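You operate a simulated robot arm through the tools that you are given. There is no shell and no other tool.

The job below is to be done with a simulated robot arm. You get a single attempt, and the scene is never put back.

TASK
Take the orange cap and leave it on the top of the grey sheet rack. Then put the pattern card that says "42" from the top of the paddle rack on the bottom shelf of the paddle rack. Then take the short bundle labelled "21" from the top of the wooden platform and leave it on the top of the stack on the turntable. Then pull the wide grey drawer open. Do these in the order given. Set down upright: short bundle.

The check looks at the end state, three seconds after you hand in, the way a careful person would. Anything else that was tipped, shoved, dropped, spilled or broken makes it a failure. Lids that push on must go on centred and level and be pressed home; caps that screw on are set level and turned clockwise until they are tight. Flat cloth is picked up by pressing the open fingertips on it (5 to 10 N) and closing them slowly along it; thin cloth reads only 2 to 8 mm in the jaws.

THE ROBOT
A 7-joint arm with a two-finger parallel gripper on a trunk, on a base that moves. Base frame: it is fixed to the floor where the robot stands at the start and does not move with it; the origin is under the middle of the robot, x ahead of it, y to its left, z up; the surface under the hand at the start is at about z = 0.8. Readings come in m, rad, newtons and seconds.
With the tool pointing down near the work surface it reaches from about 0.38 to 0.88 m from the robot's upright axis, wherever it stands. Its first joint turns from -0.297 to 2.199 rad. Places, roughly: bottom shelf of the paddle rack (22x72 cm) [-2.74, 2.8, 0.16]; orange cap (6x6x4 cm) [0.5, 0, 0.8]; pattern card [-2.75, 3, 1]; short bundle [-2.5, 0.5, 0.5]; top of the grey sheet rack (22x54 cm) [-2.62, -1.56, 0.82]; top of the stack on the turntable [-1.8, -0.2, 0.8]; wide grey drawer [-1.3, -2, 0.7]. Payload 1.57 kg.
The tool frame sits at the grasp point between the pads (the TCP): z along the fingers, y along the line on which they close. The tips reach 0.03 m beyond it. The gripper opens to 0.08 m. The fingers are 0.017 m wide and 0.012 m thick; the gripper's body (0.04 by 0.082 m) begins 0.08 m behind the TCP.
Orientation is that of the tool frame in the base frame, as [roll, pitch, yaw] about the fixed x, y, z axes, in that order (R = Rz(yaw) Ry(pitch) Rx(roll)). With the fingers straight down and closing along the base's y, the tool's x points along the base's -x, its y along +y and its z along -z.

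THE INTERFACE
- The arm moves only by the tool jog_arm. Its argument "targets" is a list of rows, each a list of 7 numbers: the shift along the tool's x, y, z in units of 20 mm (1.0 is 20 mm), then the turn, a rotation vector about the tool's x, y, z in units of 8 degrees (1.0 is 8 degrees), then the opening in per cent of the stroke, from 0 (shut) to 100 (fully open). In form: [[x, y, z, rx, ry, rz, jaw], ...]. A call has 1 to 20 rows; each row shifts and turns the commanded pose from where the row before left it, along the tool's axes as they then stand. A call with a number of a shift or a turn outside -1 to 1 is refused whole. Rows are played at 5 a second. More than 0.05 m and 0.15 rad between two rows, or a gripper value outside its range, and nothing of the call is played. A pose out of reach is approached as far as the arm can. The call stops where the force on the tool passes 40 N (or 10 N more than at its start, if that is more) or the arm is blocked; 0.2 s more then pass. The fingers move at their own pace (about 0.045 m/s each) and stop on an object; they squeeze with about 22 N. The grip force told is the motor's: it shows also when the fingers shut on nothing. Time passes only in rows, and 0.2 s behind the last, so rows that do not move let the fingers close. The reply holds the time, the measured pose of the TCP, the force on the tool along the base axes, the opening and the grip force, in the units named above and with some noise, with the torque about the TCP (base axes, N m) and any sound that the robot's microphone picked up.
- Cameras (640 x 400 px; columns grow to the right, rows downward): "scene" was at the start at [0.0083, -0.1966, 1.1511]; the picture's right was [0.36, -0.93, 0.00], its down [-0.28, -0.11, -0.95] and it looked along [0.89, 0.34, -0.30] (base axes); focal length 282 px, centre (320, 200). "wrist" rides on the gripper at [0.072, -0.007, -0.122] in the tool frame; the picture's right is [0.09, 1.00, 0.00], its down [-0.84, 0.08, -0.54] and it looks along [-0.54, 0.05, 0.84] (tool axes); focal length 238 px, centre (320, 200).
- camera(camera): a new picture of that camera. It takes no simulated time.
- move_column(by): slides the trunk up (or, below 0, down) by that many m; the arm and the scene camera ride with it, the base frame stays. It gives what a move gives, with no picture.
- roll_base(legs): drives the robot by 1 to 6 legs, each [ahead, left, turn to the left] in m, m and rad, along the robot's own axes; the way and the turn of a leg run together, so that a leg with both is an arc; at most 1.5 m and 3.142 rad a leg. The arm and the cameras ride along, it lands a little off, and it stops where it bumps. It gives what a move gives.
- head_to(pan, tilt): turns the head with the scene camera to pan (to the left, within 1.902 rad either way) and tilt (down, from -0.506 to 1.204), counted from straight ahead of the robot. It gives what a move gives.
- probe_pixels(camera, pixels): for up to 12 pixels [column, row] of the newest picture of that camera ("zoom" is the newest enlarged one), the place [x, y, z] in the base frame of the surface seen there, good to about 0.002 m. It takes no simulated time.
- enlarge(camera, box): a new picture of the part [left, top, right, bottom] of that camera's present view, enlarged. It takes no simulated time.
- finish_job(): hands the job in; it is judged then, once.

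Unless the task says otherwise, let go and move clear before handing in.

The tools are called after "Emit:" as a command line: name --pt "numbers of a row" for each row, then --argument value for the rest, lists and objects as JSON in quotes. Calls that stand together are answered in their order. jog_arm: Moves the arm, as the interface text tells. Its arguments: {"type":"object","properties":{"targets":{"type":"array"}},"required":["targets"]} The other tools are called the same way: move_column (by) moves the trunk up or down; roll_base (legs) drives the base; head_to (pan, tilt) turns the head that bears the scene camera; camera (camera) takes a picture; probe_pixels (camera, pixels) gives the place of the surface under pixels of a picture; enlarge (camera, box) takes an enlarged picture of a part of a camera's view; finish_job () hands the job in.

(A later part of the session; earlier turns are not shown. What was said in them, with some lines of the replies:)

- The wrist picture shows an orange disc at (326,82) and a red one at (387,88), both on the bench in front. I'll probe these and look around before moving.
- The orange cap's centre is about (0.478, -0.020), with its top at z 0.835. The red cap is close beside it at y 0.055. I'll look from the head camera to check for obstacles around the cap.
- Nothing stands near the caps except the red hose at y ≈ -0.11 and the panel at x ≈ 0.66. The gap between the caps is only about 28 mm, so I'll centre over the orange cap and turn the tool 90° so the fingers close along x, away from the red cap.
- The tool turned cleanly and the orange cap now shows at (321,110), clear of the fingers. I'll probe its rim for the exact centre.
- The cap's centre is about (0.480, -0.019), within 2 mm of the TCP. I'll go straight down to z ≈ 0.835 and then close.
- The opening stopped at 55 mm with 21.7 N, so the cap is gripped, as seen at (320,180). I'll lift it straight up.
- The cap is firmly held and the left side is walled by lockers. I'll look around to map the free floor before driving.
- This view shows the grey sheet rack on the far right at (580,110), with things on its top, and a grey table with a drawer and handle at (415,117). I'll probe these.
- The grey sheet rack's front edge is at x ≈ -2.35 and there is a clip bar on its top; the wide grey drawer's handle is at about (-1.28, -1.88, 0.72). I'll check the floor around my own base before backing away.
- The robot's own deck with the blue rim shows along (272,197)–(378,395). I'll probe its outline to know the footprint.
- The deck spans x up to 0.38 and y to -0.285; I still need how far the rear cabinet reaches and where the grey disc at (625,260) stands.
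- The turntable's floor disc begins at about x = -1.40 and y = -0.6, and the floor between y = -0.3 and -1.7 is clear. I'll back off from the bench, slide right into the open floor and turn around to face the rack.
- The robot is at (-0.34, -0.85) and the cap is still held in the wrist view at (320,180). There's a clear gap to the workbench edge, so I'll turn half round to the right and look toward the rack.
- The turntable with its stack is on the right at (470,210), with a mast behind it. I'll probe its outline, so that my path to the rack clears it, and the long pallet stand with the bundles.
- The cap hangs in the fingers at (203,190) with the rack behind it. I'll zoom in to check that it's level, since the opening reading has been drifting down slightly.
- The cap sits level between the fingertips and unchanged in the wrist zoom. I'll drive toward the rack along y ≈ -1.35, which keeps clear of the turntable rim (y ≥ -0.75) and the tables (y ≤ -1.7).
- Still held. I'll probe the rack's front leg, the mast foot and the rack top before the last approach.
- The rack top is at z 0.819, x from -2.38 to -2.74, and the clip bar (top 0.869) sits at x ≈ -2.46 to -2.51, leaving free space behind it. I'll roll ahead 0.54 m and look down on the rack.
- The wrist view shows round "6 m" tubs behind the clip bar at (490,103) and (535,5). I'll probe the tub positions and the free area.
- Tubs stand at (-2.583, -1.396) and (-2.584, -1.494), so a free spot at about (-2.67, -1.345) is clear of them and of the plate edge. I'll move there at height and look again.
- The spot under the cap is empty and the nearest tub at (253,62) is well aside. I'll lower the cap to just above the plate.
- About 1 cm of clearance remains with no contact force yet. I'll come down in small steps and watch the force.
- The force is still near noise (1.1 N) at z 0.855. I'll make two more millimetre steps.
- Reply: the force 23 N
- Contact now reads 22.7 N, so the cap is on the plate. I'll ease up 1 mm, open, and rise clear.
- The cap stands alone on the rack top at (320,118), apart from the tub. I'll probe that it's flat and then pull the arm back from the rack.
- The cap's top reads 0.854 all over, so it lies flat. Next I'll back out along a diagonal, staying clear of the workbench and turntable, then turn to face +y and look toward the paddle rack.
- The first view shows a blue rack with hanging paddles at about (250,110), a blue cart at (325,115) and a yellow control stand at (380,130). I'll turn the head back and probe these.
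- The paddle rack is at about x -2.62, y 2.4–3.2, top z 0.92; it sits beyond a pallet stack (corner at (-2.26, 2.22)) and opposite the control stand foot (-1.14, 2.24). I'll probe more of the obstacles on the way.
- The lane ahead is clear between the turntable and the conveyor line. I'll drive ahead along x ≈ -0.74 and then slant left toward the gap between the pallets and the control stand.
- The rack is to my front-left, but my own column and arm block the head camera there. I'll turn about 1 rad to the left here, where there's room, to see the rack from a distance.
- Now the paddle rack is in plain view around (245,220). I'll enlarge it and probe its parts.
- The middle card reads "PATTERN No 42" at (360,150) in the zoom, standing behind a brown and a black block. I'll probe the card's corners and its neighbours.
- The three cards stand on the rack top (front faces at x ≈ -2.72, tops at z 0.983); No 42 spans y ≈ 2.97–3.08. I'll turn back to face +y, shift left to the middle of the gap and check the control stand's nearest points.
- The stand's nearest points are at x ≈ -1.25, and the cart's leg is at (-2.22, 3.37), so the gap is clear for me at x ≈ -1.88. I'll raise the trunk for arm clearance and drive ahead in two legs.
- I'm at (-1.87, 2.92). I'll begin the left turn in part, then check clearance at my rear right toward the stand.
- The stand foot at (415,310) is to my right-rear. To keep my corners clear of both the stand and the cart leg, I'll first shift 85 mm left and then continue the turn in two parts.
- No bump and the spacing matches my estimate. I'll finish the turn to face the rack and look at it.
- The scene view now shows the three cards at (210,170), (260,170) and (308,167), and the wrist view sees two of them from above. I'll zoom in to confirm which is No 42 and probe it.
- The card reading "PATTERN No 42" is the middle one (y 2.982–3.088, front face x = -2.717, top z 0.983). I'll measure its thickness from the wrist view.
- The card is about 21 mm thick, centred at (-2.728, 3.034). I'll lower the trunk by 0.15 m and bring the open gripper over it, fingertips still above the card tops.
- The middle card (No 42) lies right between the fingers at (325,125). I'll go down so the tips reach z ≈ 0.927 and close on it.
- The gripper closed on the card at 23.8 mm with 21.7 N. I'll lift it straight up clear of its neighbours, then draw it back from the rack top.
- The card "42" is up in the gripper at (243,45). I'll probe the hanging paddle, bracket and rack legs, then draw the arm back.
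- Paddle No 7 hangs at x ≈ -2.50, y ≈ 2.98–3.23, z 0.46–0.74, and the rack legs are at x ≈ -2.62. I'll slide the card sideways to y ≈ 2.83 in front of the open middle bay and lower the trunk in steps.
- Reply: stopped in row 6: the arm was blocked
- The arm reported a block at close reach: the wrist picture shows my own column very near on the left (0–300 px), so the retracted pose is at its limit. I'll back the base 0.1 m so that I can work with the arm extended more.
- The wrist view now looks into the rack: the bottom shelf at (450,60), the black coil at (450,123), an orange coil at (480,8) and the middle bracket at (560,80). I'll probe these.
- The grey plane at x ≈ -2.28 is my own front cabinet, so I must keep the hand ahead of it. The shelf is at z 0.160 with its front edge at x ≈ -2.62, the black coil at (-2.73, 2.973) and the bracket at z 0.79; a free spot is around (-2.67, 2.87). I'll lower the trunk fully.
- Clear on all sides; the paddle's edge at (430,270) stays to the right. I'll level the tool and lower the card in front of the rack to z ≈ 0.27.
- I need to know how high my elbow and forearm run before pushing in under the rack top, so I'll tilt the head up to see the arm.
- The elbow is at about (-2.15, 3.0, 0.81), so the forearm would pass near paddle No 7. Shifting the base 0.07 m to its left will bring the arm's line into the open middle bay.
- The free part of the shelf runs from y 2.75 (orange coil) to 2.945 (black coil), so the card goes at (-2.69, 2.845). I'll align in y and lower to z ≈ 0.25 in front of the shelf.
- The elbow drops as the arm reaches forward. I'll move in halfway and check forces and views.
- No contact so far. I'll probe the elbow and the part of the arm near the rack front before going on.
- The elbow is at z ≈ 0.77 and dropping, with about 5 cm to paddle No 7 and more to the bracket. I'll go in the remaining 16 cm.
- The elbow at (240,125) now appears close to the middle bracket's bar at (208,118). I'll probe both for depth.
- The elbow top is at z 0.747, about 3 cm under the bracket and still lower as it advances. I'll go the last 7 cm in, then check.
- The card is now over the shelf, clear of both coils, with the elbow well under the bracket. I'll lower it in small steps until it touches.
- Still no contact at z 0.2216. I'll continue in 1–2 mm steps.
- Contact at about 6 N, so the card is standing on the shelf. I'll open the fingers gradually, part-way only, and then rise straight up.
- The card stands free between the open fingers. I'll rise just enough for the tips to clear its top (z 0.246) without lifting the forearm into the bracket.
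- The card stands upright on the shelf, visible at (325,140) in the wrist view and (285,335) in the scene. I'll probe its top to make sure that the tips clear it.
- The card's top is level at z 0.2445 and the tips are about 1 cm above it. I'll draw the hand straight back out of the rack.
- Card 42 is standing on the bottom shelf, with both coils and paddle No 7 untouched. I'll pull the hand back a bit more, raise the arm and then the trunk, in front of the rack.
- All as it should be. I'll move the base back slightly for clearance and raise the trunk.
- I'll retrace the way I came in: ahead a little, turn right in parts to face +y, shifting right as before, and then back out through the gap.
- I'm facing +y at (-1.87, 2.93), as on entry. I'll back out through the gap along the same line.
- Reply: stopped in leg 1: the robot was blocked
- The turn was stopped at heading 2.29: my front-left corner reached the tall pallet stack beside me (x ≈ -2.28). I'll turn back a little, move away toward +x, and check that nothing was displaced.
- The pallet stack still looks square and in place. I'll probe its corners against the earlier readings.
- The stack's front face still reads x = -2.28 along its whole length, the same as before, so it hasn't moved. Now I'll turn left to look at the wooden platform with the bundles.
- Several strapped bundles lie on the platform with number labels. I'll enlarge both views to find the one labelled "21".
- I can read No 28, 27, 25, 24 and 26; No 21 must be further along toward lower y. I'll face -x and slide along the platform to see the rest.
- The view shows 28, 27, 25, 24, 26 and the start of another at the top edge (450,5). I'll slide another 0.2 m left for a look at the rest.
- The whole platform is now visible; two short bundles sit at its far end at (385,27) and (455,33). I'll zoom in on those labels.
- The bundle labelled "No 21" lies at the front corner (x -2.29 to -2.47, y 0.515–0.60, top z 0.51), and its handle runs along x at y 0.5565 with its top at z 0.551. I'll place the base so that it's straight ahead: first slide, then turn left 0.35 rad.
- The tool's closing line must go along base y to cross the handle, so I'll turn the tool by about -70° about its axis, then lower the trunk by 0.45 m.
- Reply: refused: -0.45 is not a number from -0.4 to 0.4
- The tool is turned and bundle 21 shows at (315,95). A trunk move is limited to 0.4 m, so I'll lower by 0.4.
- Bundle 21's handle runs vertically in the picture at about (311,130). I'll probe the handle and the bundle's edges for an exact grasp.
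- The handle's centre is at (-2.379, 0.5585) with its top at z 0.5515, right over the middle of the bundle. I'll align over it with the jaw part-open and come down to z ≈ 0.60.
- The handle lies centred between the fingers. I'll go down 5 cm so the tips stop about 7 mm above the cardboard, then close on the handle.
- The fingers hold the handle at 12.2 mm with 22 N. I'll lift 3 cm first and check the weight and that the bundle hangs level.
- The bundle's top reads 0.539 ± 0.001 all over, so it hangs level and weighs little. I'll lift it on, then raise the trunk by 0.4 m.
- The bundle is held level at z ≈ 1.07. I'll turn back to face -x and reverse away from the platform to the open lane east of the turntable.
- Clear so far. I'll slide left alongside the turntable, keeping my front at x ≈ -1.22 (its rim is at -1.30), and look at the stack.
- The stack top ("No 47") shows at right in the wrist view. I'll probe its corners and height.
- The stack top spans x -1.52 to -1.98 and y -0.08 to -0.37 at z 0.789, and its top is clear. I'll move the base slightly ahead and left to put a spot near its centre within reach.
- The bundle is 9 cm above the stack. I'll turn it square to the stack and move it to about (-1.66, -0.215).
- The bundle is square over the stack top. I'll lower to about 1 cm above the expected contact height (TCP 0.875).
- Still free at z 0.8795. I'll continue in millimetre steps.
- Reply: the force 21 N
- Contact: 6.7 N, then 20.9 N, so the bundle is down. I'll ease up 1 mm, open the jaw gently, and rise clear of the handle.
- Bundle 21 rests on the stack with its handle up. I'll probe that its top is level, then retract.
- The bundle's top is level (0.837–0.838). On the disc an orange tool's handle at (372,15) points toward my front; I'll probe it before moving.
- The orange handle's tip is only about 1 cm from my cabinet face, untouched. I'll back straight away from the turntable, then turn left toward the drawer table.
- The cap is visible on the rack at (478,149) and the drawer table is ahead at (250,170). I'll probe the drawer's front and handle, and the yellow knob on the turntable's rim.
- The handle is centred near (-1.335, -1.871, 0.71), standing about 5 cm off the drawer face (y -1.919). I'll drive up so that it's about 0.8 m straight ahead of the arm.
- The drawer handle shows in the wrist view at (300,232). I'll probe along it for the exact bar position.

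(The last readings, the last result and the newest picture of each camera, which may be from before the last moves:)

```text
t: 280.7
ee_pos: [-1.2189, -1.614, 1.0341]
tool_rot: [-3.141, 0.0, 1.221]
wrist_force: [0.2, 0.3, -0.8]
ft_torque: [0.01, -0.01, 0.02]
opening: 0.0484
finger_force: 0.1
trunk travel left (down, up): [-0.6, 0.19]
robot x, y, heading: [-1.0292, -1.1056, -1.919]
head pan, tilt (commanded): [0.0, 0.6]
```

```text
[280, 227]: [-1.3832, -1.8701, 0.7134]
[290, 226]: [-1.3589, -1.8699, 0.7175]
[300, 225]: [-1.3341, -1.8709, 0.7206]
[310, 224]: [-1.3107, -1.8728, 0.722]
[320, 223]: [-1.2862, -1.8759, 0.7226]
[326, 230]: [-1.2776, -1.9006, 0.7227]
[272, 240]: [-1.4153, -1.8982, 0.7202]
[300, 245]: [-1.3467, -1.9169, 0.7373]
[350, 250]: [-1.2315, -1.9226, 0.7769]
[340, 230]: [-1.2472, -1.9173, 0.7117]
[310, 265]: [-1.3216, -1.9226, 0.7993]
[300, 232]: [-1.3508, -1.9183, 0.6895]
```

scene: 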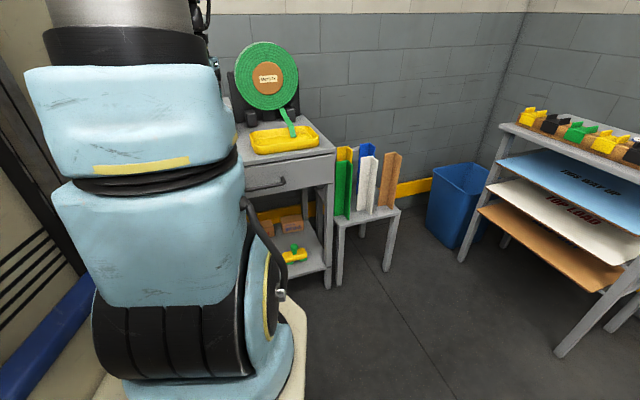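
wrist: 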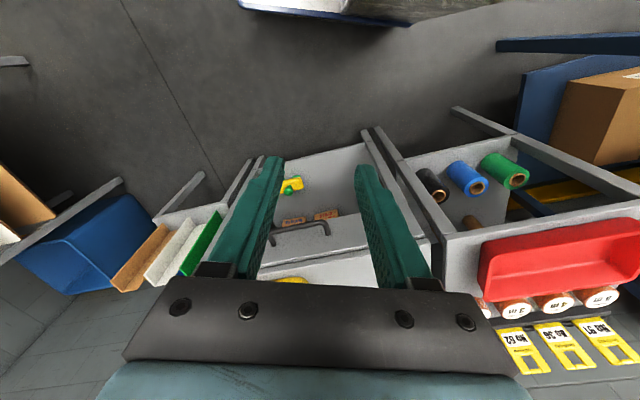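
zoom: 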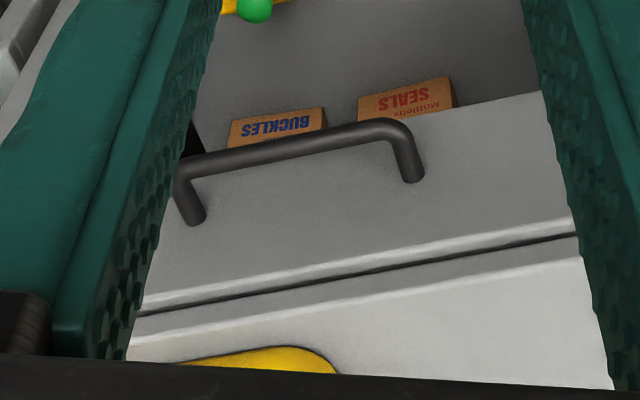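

The bar runs from x -1.28 to -1.41 at y ≈ -1.876, z ≈ 0.716. I'll turn the tool to yaw 0 and bring it ahead a bit, then tip it forward to point horizontally at the drawer with the fingers one above the other.

Emit:
jog_arm --pt "0 0 0 0 0 0.97 60" --pt "0 0 0 0 0 0.97 60" --pt "0 0 0 0 0 0.97 60" --pt "0 0 0 0 0 0.97 60" --pt "0 0 0 0 0 0.97 60" --pt "0 0 0 0 0 0.97 60" --pt "0 0 0 0 0 0.97 60" --pt "0 0 0 0 0 0.97 60" --pt "0 0 0 0 0 0.98 60" --pt "0 0.9 0 0 0 0 60" --pt "0 0.9 0 0 0 0 60" --pt "0 0.9 0 0 0 0 60" --pt "0 0.9 0 0 0 0 60" --pt "0 0.9 0 0 0 0 60" --pt "0 0.9 0 0 0 0 60" --pt "0 0.9 0 0 0 0 60" --pt "0 0 0 0 0 0 60"

Emit:
camera --camera "wrist"

```text
t: 284.3
ee_pos: [-1.2205, -1.7395, 1.0335]
tool_rot: [-3.141, -0.001, 0.002]
wrist_force: [-0.5, 0.2, 0.8]
ft_torque: [0.01, 0.02, -0.01]
opening: 0.0481
finger_force: 0.0
trunk travel left (down, up): [-0.6, 0.19]
robot x, y, heading: [-1.0295, -1.1114, -1.918]
head pan, tilt (commanded): [0.0, 0.6]
```

```text
taken
```

wrist: 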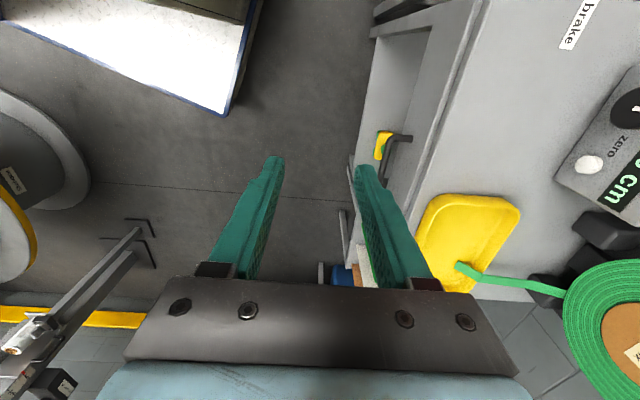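

The hand is free of the table. Now I'll tip the tool forward by 90° about its x axis, keeping the TCP in place.

Emit:
jog_arm --pt "0 0 0 -0.9375 0 0 60" --pt "0 0 0 -0.9375 0 0 60" --pt "0 0 0 -0.9375 0 0 60" --pt "0 0 0 -0.9375 0 0 60" --pt "0 0 0 -0.9375 0 0 60" --pt "0 0 0 -0.9375 0 0 60" --pt "0 0 0 0 0 0 60"

Emit:
jog_arm --pt "0 0 0 -0.9375 0 0 60" --pt "0 0 0 -0.9375 0 0 60" --pt "0 0 0 -0.9375 0 0 60" --pt "0 0 0 -0.9375 0 0 60" --pt "0 0 0 -0.9375 0 0 60" --pt "0 0 0 -0.9375 0 0 60" --pt "0 0 0 0 0 0 60"

Emit:
camera --camera "wrist"

Emit:
camera --camera "scene"

```text
t: 285.9
ee_pos: [-1.2195, -1.7397, 1.034]
tool_rot: [2.355, 0.001, 0.0]
wrist_force: [-0.1, -1.0, -0.6]
ft_torque: [-0.01, -0.02, 0.01]
opening: 0.0481
finger_force: 0.1
trunk travel left (down, up): [-0.6, 0.19]
robot x, y, heading: [-1.0244, -1.106, -1.919]
head pan, tilt (commanded): [0.0, 0.6]
```

```text
t: 287.5
ee_pos: [-1.2191, -1.738, 1.0342]
tool_rot: [1.568, -0.001, 0.002]
wrist_force: [-0.2, 0.5, -0.7]
ft_torque: [-0.03, -0.01, 0.03]
opening: 0.048
finger_force: 0.1
trunk travel left (down, up): [-0.6, 0.19]
robot x, y, heading: [-1.0234, -1.1105, -1.915]
head pan, tilt (commanded): [0.0, 0.6]
```

```text
taken
```

wrist: 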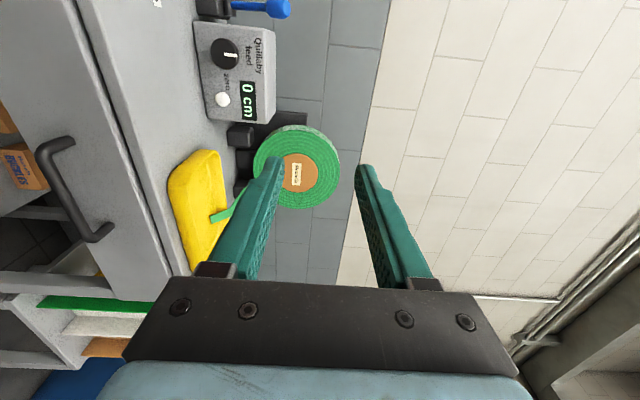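

```text
taken
```

scene: 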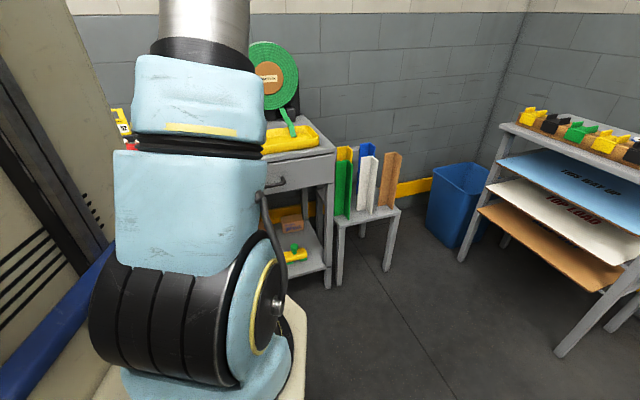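

The tool now points horizontally at the table and the handle shows at left (75,190). I'll lower the trunk by 0.3 m and shift sideways to the handle's middle, x = -1.345.

Emit:
move_column --by -0.3

Emit:
jog_arm --pt "-0.9 0 0 0 0 0 60" --pt "-0.9 0 0 0 0 0 60" --pt "-0.9 0 0 0 0 0 60" --pt "-0.9 0 0 0 0 0 60" --pt "-0.9 0 0 0 0 0 60" --pt "-0.9 0 0 0 0 0 60" --pt "-0.9 0 0 0 0 0 60" --pt "0 0 0 0 0 0 60"

Emit:
camera --camera "wrist"

```text
t: 290.5
ee_pos: [-1.2196, -1.7389, 0.7338]
tool_rot: [1.57, 0.0, 0.004]
wrist_force: [0.0, -1.1, -0.2]
ft_torque: [0.02, 0.01, 0.03]
opening: 0.0479
finger_force: 0.1
trunk travel left (down, up): [-0.3, 0.49]
robot x, y, heading: [-1.0243, -1.1105, -1.92]
head pan, tilt (commanded): [0.0, 0.6]
```

```text
t: 292.3
ee_pos: [-1.3445, -1.7398, 0.7358]
tool_rot: [1.57, -0.001, 0.001]
wrist_force: [0.5, 0.1, 0.6]
ft_torque: [-0.02, -0.02, -0.01]
opening: 0.0481
finger_force: 0.0
trunk travel left (down, up): [-0.3, 0.49]
robot x, y, heading: [-1.0242, -1.1111, -1.913]
head pan, tilt (commanded): [0.0, 0.6]
```

```text
taken
```

wrist: 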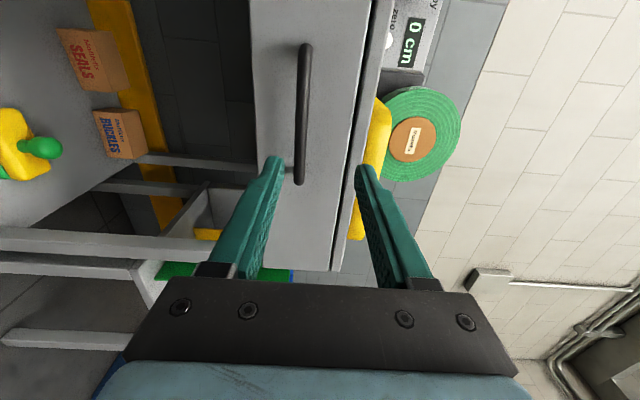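

Handle seen at (303,115), left of the finger centre line, so the bar is lower than the TCP. I'll probe it to set height.

Emit:
probe_pixels --camera "wrist" --pixels '[[303, 60], [303, 90], [303, 115], [302, 140], [300, 165], [300, 178], [307, 47], [298, 115], [308, 115], [270, 100], [335, 115]]'

Emit:
enlarge --camera "wrist" --box '[240, 20, 400, 220]'

```text
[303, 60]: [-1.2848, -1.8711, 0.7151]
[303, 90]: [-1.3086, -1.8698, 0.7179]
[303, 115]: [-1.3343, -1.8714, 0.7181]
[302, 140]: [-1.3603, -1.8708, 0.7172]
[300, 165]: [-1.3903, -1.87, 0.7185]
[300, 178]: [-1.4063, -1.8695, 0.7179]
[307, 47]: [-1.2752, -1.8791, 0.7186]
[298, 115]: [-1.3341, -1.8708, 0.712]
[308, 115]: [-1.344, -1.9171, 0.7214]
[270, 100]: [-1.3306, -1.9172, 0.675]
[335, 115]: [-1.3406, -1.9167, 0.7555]
```

```text
2.00 times, centred on (320, 120) of wrist
```

zoom: 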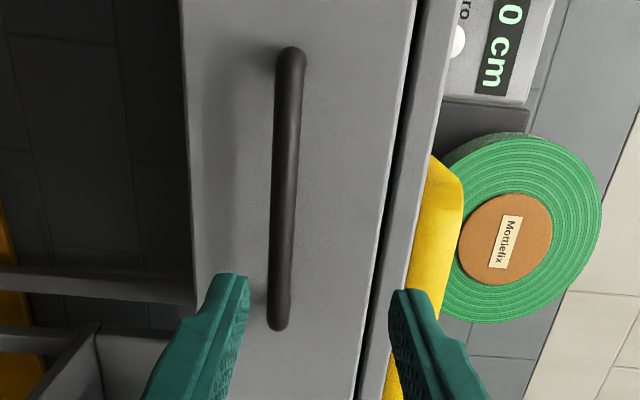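

The bar's centre is at z ≈ 0.7155, y ≈ -1.877. I'll go down 20 mm, then advance so that the fingers straddle it, and close.

Emit:
jog_arm --pt "0 -0.5 0 0 0 0 60" --pt "0 -0.5 0 0 0 0 60" --pt "0 0 0.9 0 0 0 60" --pt "0 0 0.9 0 0 0 60" --pt "0 0 0.9 0 0 0 60" --pt "0 0 0.9 0 0 0 60" --pt "0 0 0.9 0 0 0 60" --pt "0 0 0.9 0 0 0 60" --pt "0 0 0.9 0 0 0 60" --pt "0 0 0.3 0 0 0 60" --pt "0 0 0 0 0 0 60"

Emit:
camera --camera "wrist"

```text
t: 294.7
ee_pos: [-1.3438, -1.8717, 0.7134]
tool_rot: [1.571, -0.001, 0.002]
wrist_force: [-0.3, 0.0, -0.3]
ft_torque: [0.01, 0.0, -0.04]
opening: 0.0481
finger_force: 0.1
trunk travel left (down, up): [-0.3, 0.49]
robot x, y, heading: [-1.0282, -1.1091, -1.915]
head pan, tilt (commanded): [0.0, 0.6]
```

```text
taken
```

wrist: 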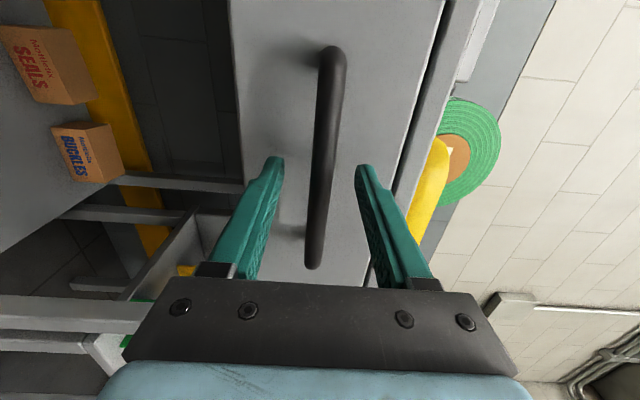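

The bar runs between the fingers as wanted. I'll close gently onto it.

Emit:
jog_arm --pt "0 0.1 0 0 0 0 45" --pt "0 0 0 0 0 0 30" --pt "0 0 0 0 0 0 15" --pt "0 0 0 0 0 0 0" --pt "0 0 0 0 0 0 0" --pt "0 0 0 0 0 0 0" --pt "0 0 0 0 0 0 0"

Emit:
camera --camera "wrist"

```text
t: 296.3
ee_pos: [-1.3443, -1.8727, 0.7158]
tool_rot: [1.573, 0.0, 0.002]
wrist_force: [-0.8, -0.1, -13.2]
ft_torque: [0.12, 0.06, -0.15]
opening: 0.0141
finger_force: 29.7
trunk travel left (down, up): [-0.3, 0.49]
robot x, y, heading: [-1.0278, -1.1087, -1.921]
head pan, tilt (commanded): [0.0, 0.6]
```

```text
taken
```

wrist: 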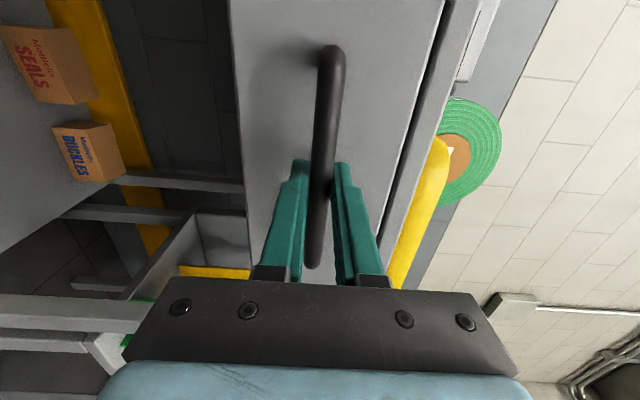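

Gripped on the bar; a -13 N vertical force says I'm a bit high, so I'll drop 1.5 mm and then pull slowly 8 cm toward me.

Emit:
jog_arm --pt "0 -0.08 0 0 0 0 0" --pt "0 0 -0.3 0 0 0 0" --pt "0 0 -0.5 0 0 0 0" --pt "0 0 -0.5 0 0 0 0" --pt "0 0 -0.5 0 0 0 0" --pt "0 0 -0.5 0 0 0 0" --pt "0 0 -0.5 0 0 0 0" --pt "0 0 -0.5 0 0 0 0" --pt "0 0 -0.5 0 0 0 0" --pt "0 0 0 0 0 0 0"

Emit:
camera --camera "wrist"

```text
t: 298.5
ee_pos: [-1.3445, -1.7943, 0.7144]
tool_rot: [1.569, 0.001, 0.002]
wrist_force: [-2.3, -0.4, -0.2]
ft_torque: [-0.07, 0.01, 0.25]
opening: 0.014
finger_force: 30.3
trunk travel left (down, up): [-0.3, 0.49]
robot x, y, heading: [-1.0304, -1.112, -1.918]
head pan, tilt (commanded): [0.0, 0.6]
```

```text
taken
```

wrist: 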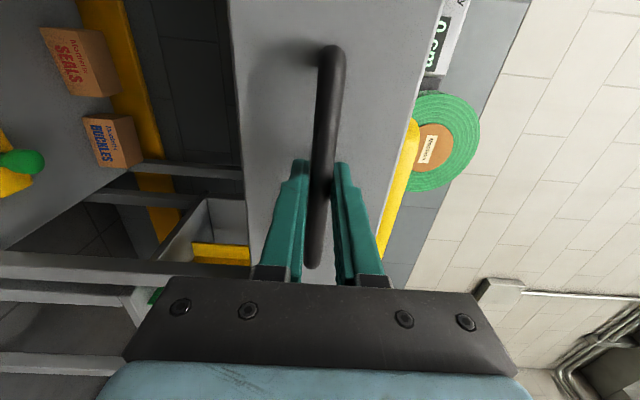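

The drawer is following: the handle moved 8 cm with low force. I'll pull another 10 cm with the arm.

Emit:
jog_arm --pt "0 0 -0.4 0 0 0 0" --pt "0 0 -0.5 0 0 0 0" --pt "0 0 -0.5 0 0 0 0" --pt "0 0 -0.5 0 0 0 0" --pt "0 0 -0.5 0 0 0 0" --pt "0 0 -0.5 0 0 0 0" --pt "0 0 -0.5 0 0 0 0" --pt "0 0 -0.5 0 0 0 0" --pt "0 0 -0.5 0 0 0 0" --pt "0 0 -0.5 0 0 0 0" --pt "0 0 0 0 0 0 0"

Emit:
camera --camera "wrist"

Emit:
camera --camera "scene"

```text
t: 300.9
ee_pos: [-1.3446, -1.6984, 0.7159]
tool_rot: [1.569, 0.001, 0.004]
wrist_force: [14.3, 0.1, 12.2]
ft_torque: [-0.12, -0.04, 0.12]
opening: 0.0137
finger_force: 30.1
trunk travel left (down, up): [-0.3, 0.49]
robot x, y, heading: [-1.0266, -1.1082, -1.92]
head pan, tilt (commanded): [0.0, 0.6]
```

```text
taken
```

wrist: 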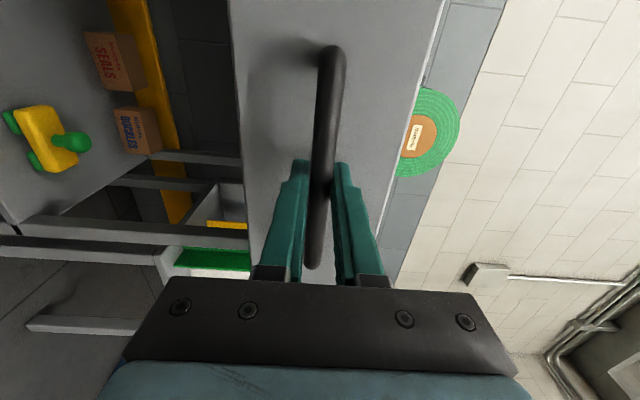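

```text
taken
```

scene: 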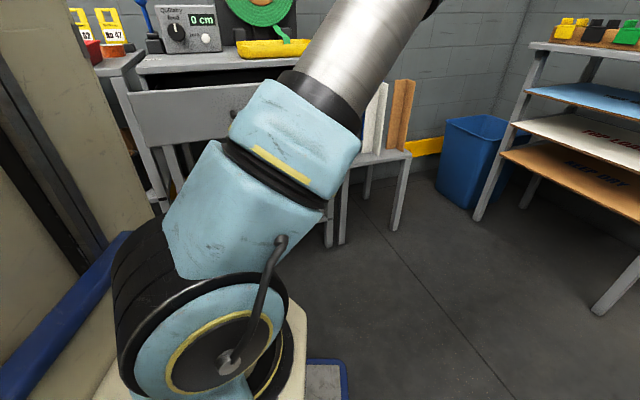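

The drawer is out about 17 cm. The arm is getting folded, so I'll pull on by rolling the base back 10 cm straight along +y with the grip kept.

Emit:
roll_base --legs '[[-0.094, -0.034, 0]]'

Emit:
camera --camera "wrist"

Emit:
camera --camera "scene"

```text
t: 302.0
ee_pos: [-1.3479, -1.5973, 0.7134]
tool_rot: [1.573, 0.001, -0.002]
wrist_force: [-0.1, -0.2, 0.0]
ft_torque: [0.0, -0.01, -0.03]
opening: 0.0
finger_force: 20.7
trunk travel left (down, up): [-0.3, 0.49]
robot x, y, heading: [-1.0294, -1.0087, -1.919]
head pan, tilt (commanded): [0.0, 0.6]
```

```text
taken
```

wrist: 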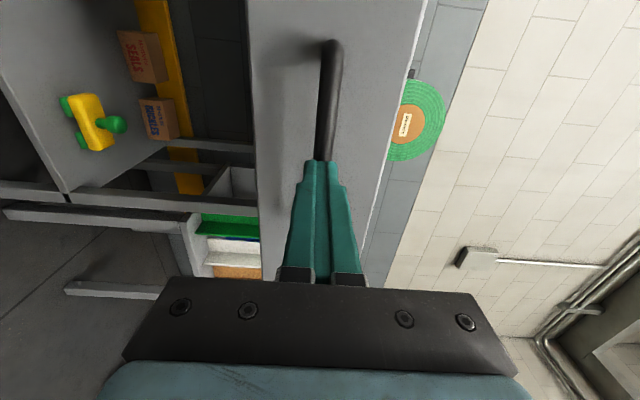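

```text
taken
```

scene: 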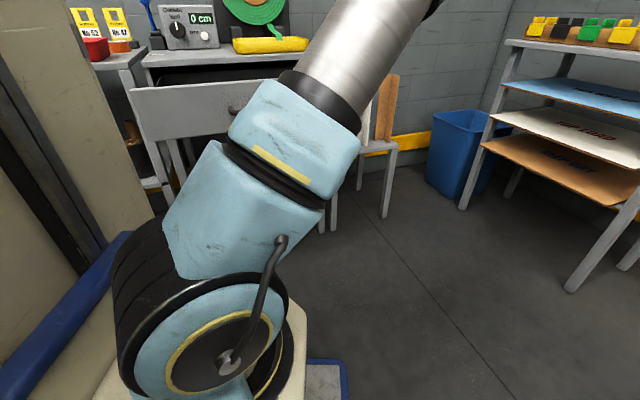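

The fingers have slipped off the bar and shut (opening 0). I'll probe where the drawer front and handle are now.

Emit:
probe_pixels --camera "wrist" --pixels '[[330, 60], [328, 90], [325, 120], [322, 145], [290, 100], [280, 40], [370, 60], [360, 140], [265, 200], [335, 45]]'

Emit:
probe_pixels --camera "scene" --pixels '[[160, 110], [210, 110], [190, 80], [150, 60], [232, 108], [220, 55], [135, 95]]'

Emit:
enlarge --camera "wrist" --box '[220, 20, 420, 290]'

```text
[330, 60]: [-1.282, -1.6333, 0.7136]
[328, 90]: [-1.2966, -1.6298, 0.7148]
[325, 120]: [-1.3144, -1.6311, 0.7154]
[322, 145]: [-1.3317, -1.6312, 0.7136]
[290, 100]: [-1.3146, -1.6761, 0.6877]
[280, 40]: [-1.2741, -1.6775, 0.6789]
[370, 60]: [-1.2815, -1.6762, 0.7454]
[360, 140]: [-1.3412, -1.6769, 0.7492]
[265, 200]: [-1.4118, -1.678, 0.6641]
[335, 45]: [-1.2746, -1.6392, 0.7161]
```

```text
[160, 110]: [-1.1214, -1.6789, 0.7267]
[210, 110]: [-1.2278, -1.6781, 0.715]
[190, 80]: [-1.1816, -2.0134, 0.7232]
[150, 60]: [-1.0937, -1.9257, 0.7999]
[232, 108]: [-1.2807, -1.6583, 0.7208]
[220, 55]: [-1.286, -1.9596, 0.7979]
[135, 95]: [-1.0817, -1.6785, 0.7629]
```

```text
1.48 times, centred on (320, 155) of wrist
```

zoom: 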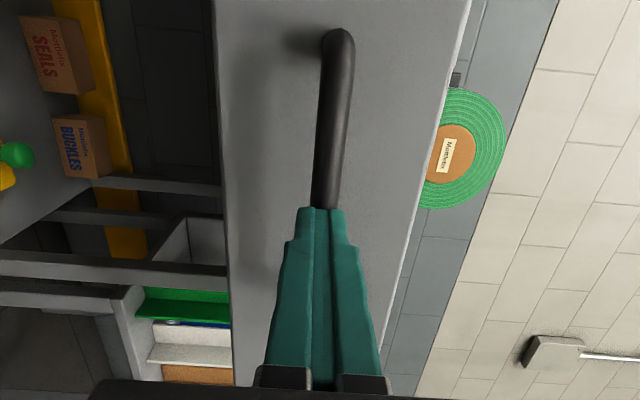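

The drawer front is now at y = -1.678, so it's open 24 cm, and the table itself hasn't moved (its top edge still reads y ≈ -1.925). To see whether it's at its stop, I'll re-grip the bar and pull gently once more.

Emit:
jog_arm --pt "0 0 -0.2 0 0 0 60" --pt "0 0 0 0 0 0 60" --pt "0 0 0 0 0 0 60" --pt "0 0.05 0.5 0 0 0 60" --pt "0 0 0.7 0 0 0 60" --pt "0 0 0.8 0 0 0 60" --pt "0 0 0 0 0 0 60"

Emit:
camera --camera "wrist"

```text
t: 303.6
ee_pos: [-1.348, -1.6375, 0.7138]
tool_rot: [1.572, 0.0, -0.002]
wrist_force: [0.4, -0.2, -1.4]
ft_torque: [0.0, 0.01, 0.03]
opening: 0.0479
finger_force: 0.0
out of reach, approached as far as the arm can: row 1
trunk travel left (down, up): [-0.3, 0.49]
robot x, y, heading: [-1.0224, -1.0105, -1.918]
head pan, tilt (commanded): [0.0, 0.6]
```

```text
taken
```

wrist: 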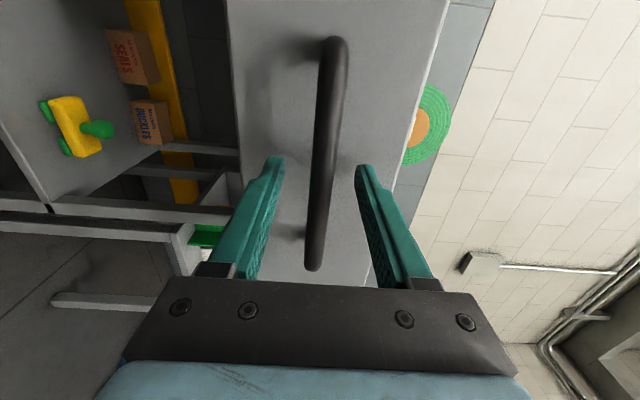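

The bar is between the fingers again. I'll close and pull 3 cm slowly with the arm, watching the force.

Emit:
jog_arm --pt "0 0 0 0 0 0 45" --pt "0 0 0 0 0 0 30" --pt "0 0 0 0 0 0 15" --pt "0 0 0 0 0 0 0" --pt "0 0 0 0 0 0 0" --pt "0 0 0 0 0 0 0"

Emit:
jog_arm --pt "0 0 -0.2 0 0 0 0" --pt "0 0 -0.2 0 0 0 0" --pt "0 0 0 0 0 0 0"

```text
t: 305.0
ee_pos: [-1.3475, -1.6369, 0.7155]
tool_rot: [1.571, 0.0, -0.001]
wrist_force: [-0.2, -1.3, 4.1]
ft_torque: [0.01, 0.0, 0.06]
opening: 0.0139
finger_force: 30.1
trunk travel left (down, up): [-0.3, 0.49]
robot x, y, heading: [-1.0273, -1.0079, -1.918]
head pan, tilt (commanded): [0.0, 0.6]
```

```text
t: 305.8
ee_pos: [-1.3478, -1.6306, 0.7147]
tool_rot: [1.569, -0.001, -0.002]
wrist_force: [-0.3, -29.5, 7.7]
ft_torque: [-0.06, 0.01, 0.0]
opening: 0.014
finger_force: 30.7
trunk travel left (down, up): [-0.3, 0.49]
robot x, y, heading: [-1.0247, -1.0045, -1.918]
head pan, tilt (commanded): [0.0, 0.6]
```

The pull now meets a firm 30 N, so the drawer is at its end stop, fully open. I'll ease the tension, open the jaw and roll the base straight back from the handle.

Emit:
jog_arm --pt "0 0 0.2 0 0 0 0" --pt "0 0 0.1 0 0 0 0" --pt "0 0 0 0 0 0 20" --pt "0 0 0 0 0 0 35" --pt "0 0 0 0 0 0 50" --pt "0 0 0 0 0 0 60" --pt "0 0 0 0 0 0 60" --pt "0 0 0 0 0 0 60"

Emit:
camera --camera "wrist"

```text
t: 307.6
ee_pos: [-1.3481, -1.6351, 0.7146]
tool_rot: [1.574, 0.0, -0.004]
wrist_force: [-1.4, -0.2, -0.2]
ft_torque: [0.03, 0.0, 0.03]
opening: 0.048
finger_force: 0.2
trunk travel left (down, up): [-0.3, 0.49]
robot x, y, heading: [-1.0242, -1.0077, -1.917]
head pan, tilt (commanded): [0.0, 0.6]
```

```text
taken
```

wrist: 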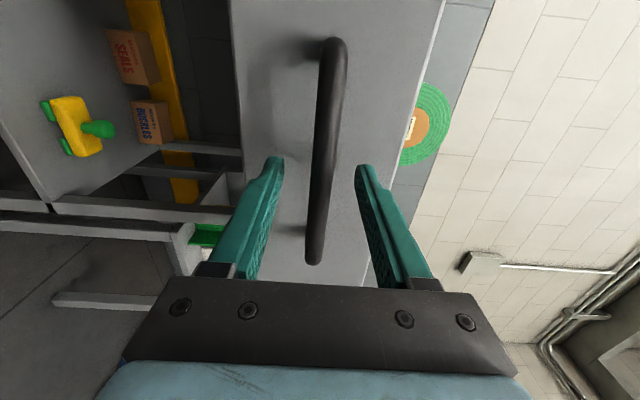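

The jaw is open around the bar with clearance on both sides. I'll roll straight back along +y by 0.15 m to clear the handle.

Emit:
roll_base --legs '[[-0.141, -0.051, 0]]'

Emit:
camera --camera "wrist"

Emit:
camera --camera "scene"

```text
t: 309.0
ee_pos: [-1.3476, -1.485, 0.7146]
tool_rot: [1.573, -0.001, -0.002]
wrist_force: [1.1, -0.2, 0.3]
ft_torque: [-0.01, 0.0, 0.0]
opening: 0.0479
finger_force: 0.1
trunk travel left (down, up): [-0.3, 0.49]
robot x, y, heading: [-1.0277, -0.8588, -1.915]
head pan, tilt (commanded): [0.0, 0.6]
```

```text
taken
```

wrist: 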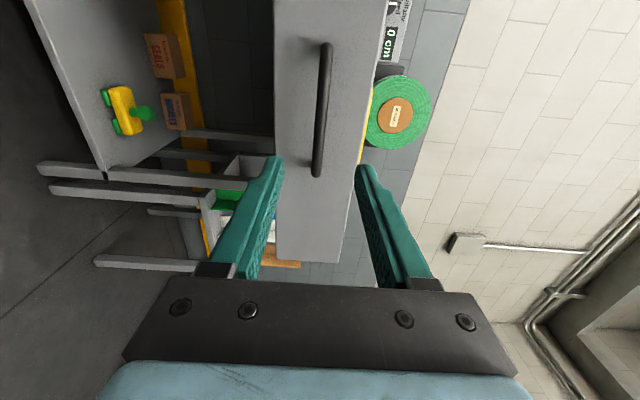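

```text
taken
```

scene: 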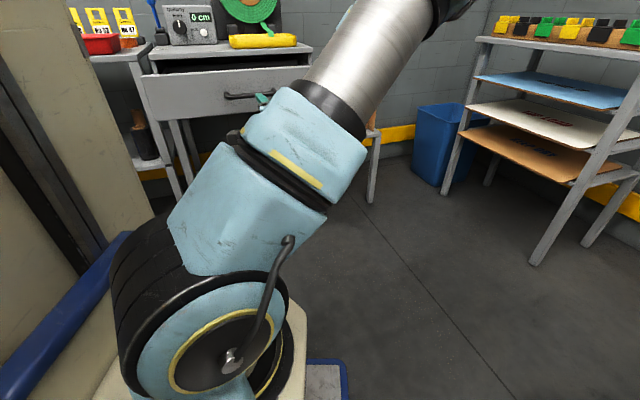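

The hand is clear. I'll probe the drawer's front to be sure it stayed open, then back off further and make a final check of the cap, card and bundle.

Emit:
probe_pixels --camera "wrist" --pixels '[[300, 100], [345, 100], [325, 120], [320, 230], [330, 10]]'

Emit:
roll_base --legs '[[-0.3, 0, 0]]'

Emit:
head_to --pan -0.3 --tilt 0.3

Emit:
camera --camera "scene"

Emit:
head_to --pan -1.6 --tilt 0.4

Emit:
camera --camera "scene"

```text
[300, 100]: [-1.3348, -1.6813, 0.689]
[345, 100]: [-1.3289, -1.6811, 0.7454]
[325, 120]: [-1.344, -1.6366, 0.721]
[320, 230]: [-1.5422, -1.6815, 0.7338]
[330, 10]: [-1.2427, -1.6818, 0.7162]
```

```text
t: 311.0
ee_pos: [-1.2452, -1.2039, 0.7146]
tool_rot: [1.571, 0.0, -0.001]
wrist_force: [0.7, 0.2, -0.9]
ft_torque: [-0.01, 0.0, 0.0]
opening: 0.0481
finger_force: 0.2
trunk travel left (down, up): [-0.3, 0.49]
robot x, y, heading: [-0.9204, -0.5755, -1.914]
head pan, tilt (commanded): [0.0, 0.6]
```

```text
t: 311.8
ee_pos: [-1.2448, -1.2032, 0.7146]
tool_rot: [1.573, 0.0, 0.001]
wrist_force: [-0.5, 1.2, -0.3]
ft_torque: [0.08, -0.02, 0.0]
opening: 0.0478
finger_force: 0.0
trunk travel left (down, up): [-0.3, 0.49]
robot x, y, heading: [-0.9208, -0.5725, -1.919]
head pan, tilt (commanded): [-0.3, 0.3]
```

```text
taken
```

scene: 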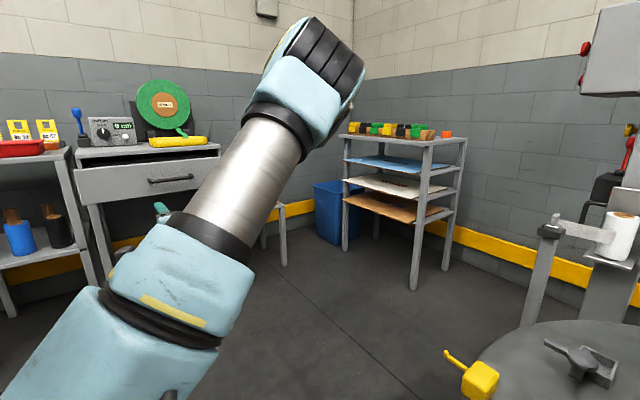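

```text
t: 313.3
ee_pos: [-1.2434, -1.2037, 0.714]
tool_rot: [1.574, 0.001, 0.002]
wrist_force: [-0.2, -0.6, 0.0]
ft_torque: [0.01, 0.0, 0.0]
opening: 0.048
finger_force: 0.0
trunk travel left (down, up): [-0.3, 0.49]
robot x, y, heading: [-0.9258, -0.5715, -1.919]
head pan, tilt (commanded): [-1.6, 0.4]
```

```text
taken
```

scene: 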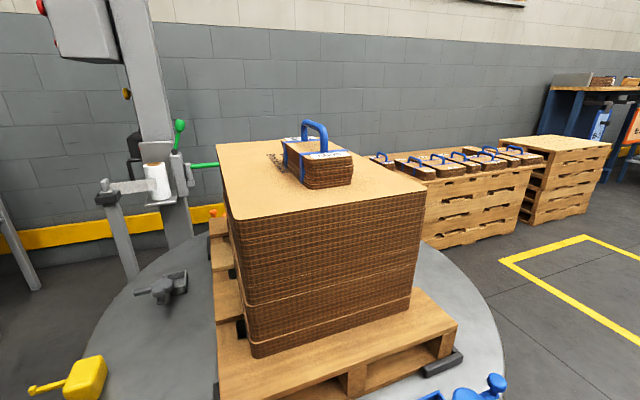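

Everything checks out: the drawer front is at y = -1.681 (open about 24 cm, against its stop). The orange cap is on the rack at (447,134), bundle 21 stands handle-up on the stack at (318,160), and I saw card 42 standing on the bottom shelf. The hand is empty and clear, so I'm handing in.

Emit:
finish_job

```text
The job is handed in.
```

I did all four steps in the order given and handed the job in; the result of the check has not come back to me.

- **Orange cap:** it lies flat on top of the grey sheet rack, behind the clip bar and clear of the tubs there.
- **Card "42":** it stands upright on the bottom shelf of the paddle rack, between the orange and black coils. I did not look at it closely again at the very end.
- **Short bundle "21":** it sits level on the turntable stack, handle up.
- **Wide grey drawer:** it is open about 24 cm. A second pull met about 30 N, so I take that as its end stop. My fingers slipped off the handle once during the pull, but the table did not move.

While turning near the wooden platform, my base touched the tall pallet stack and stopped. The stack's front face probed in the same place afterwards.
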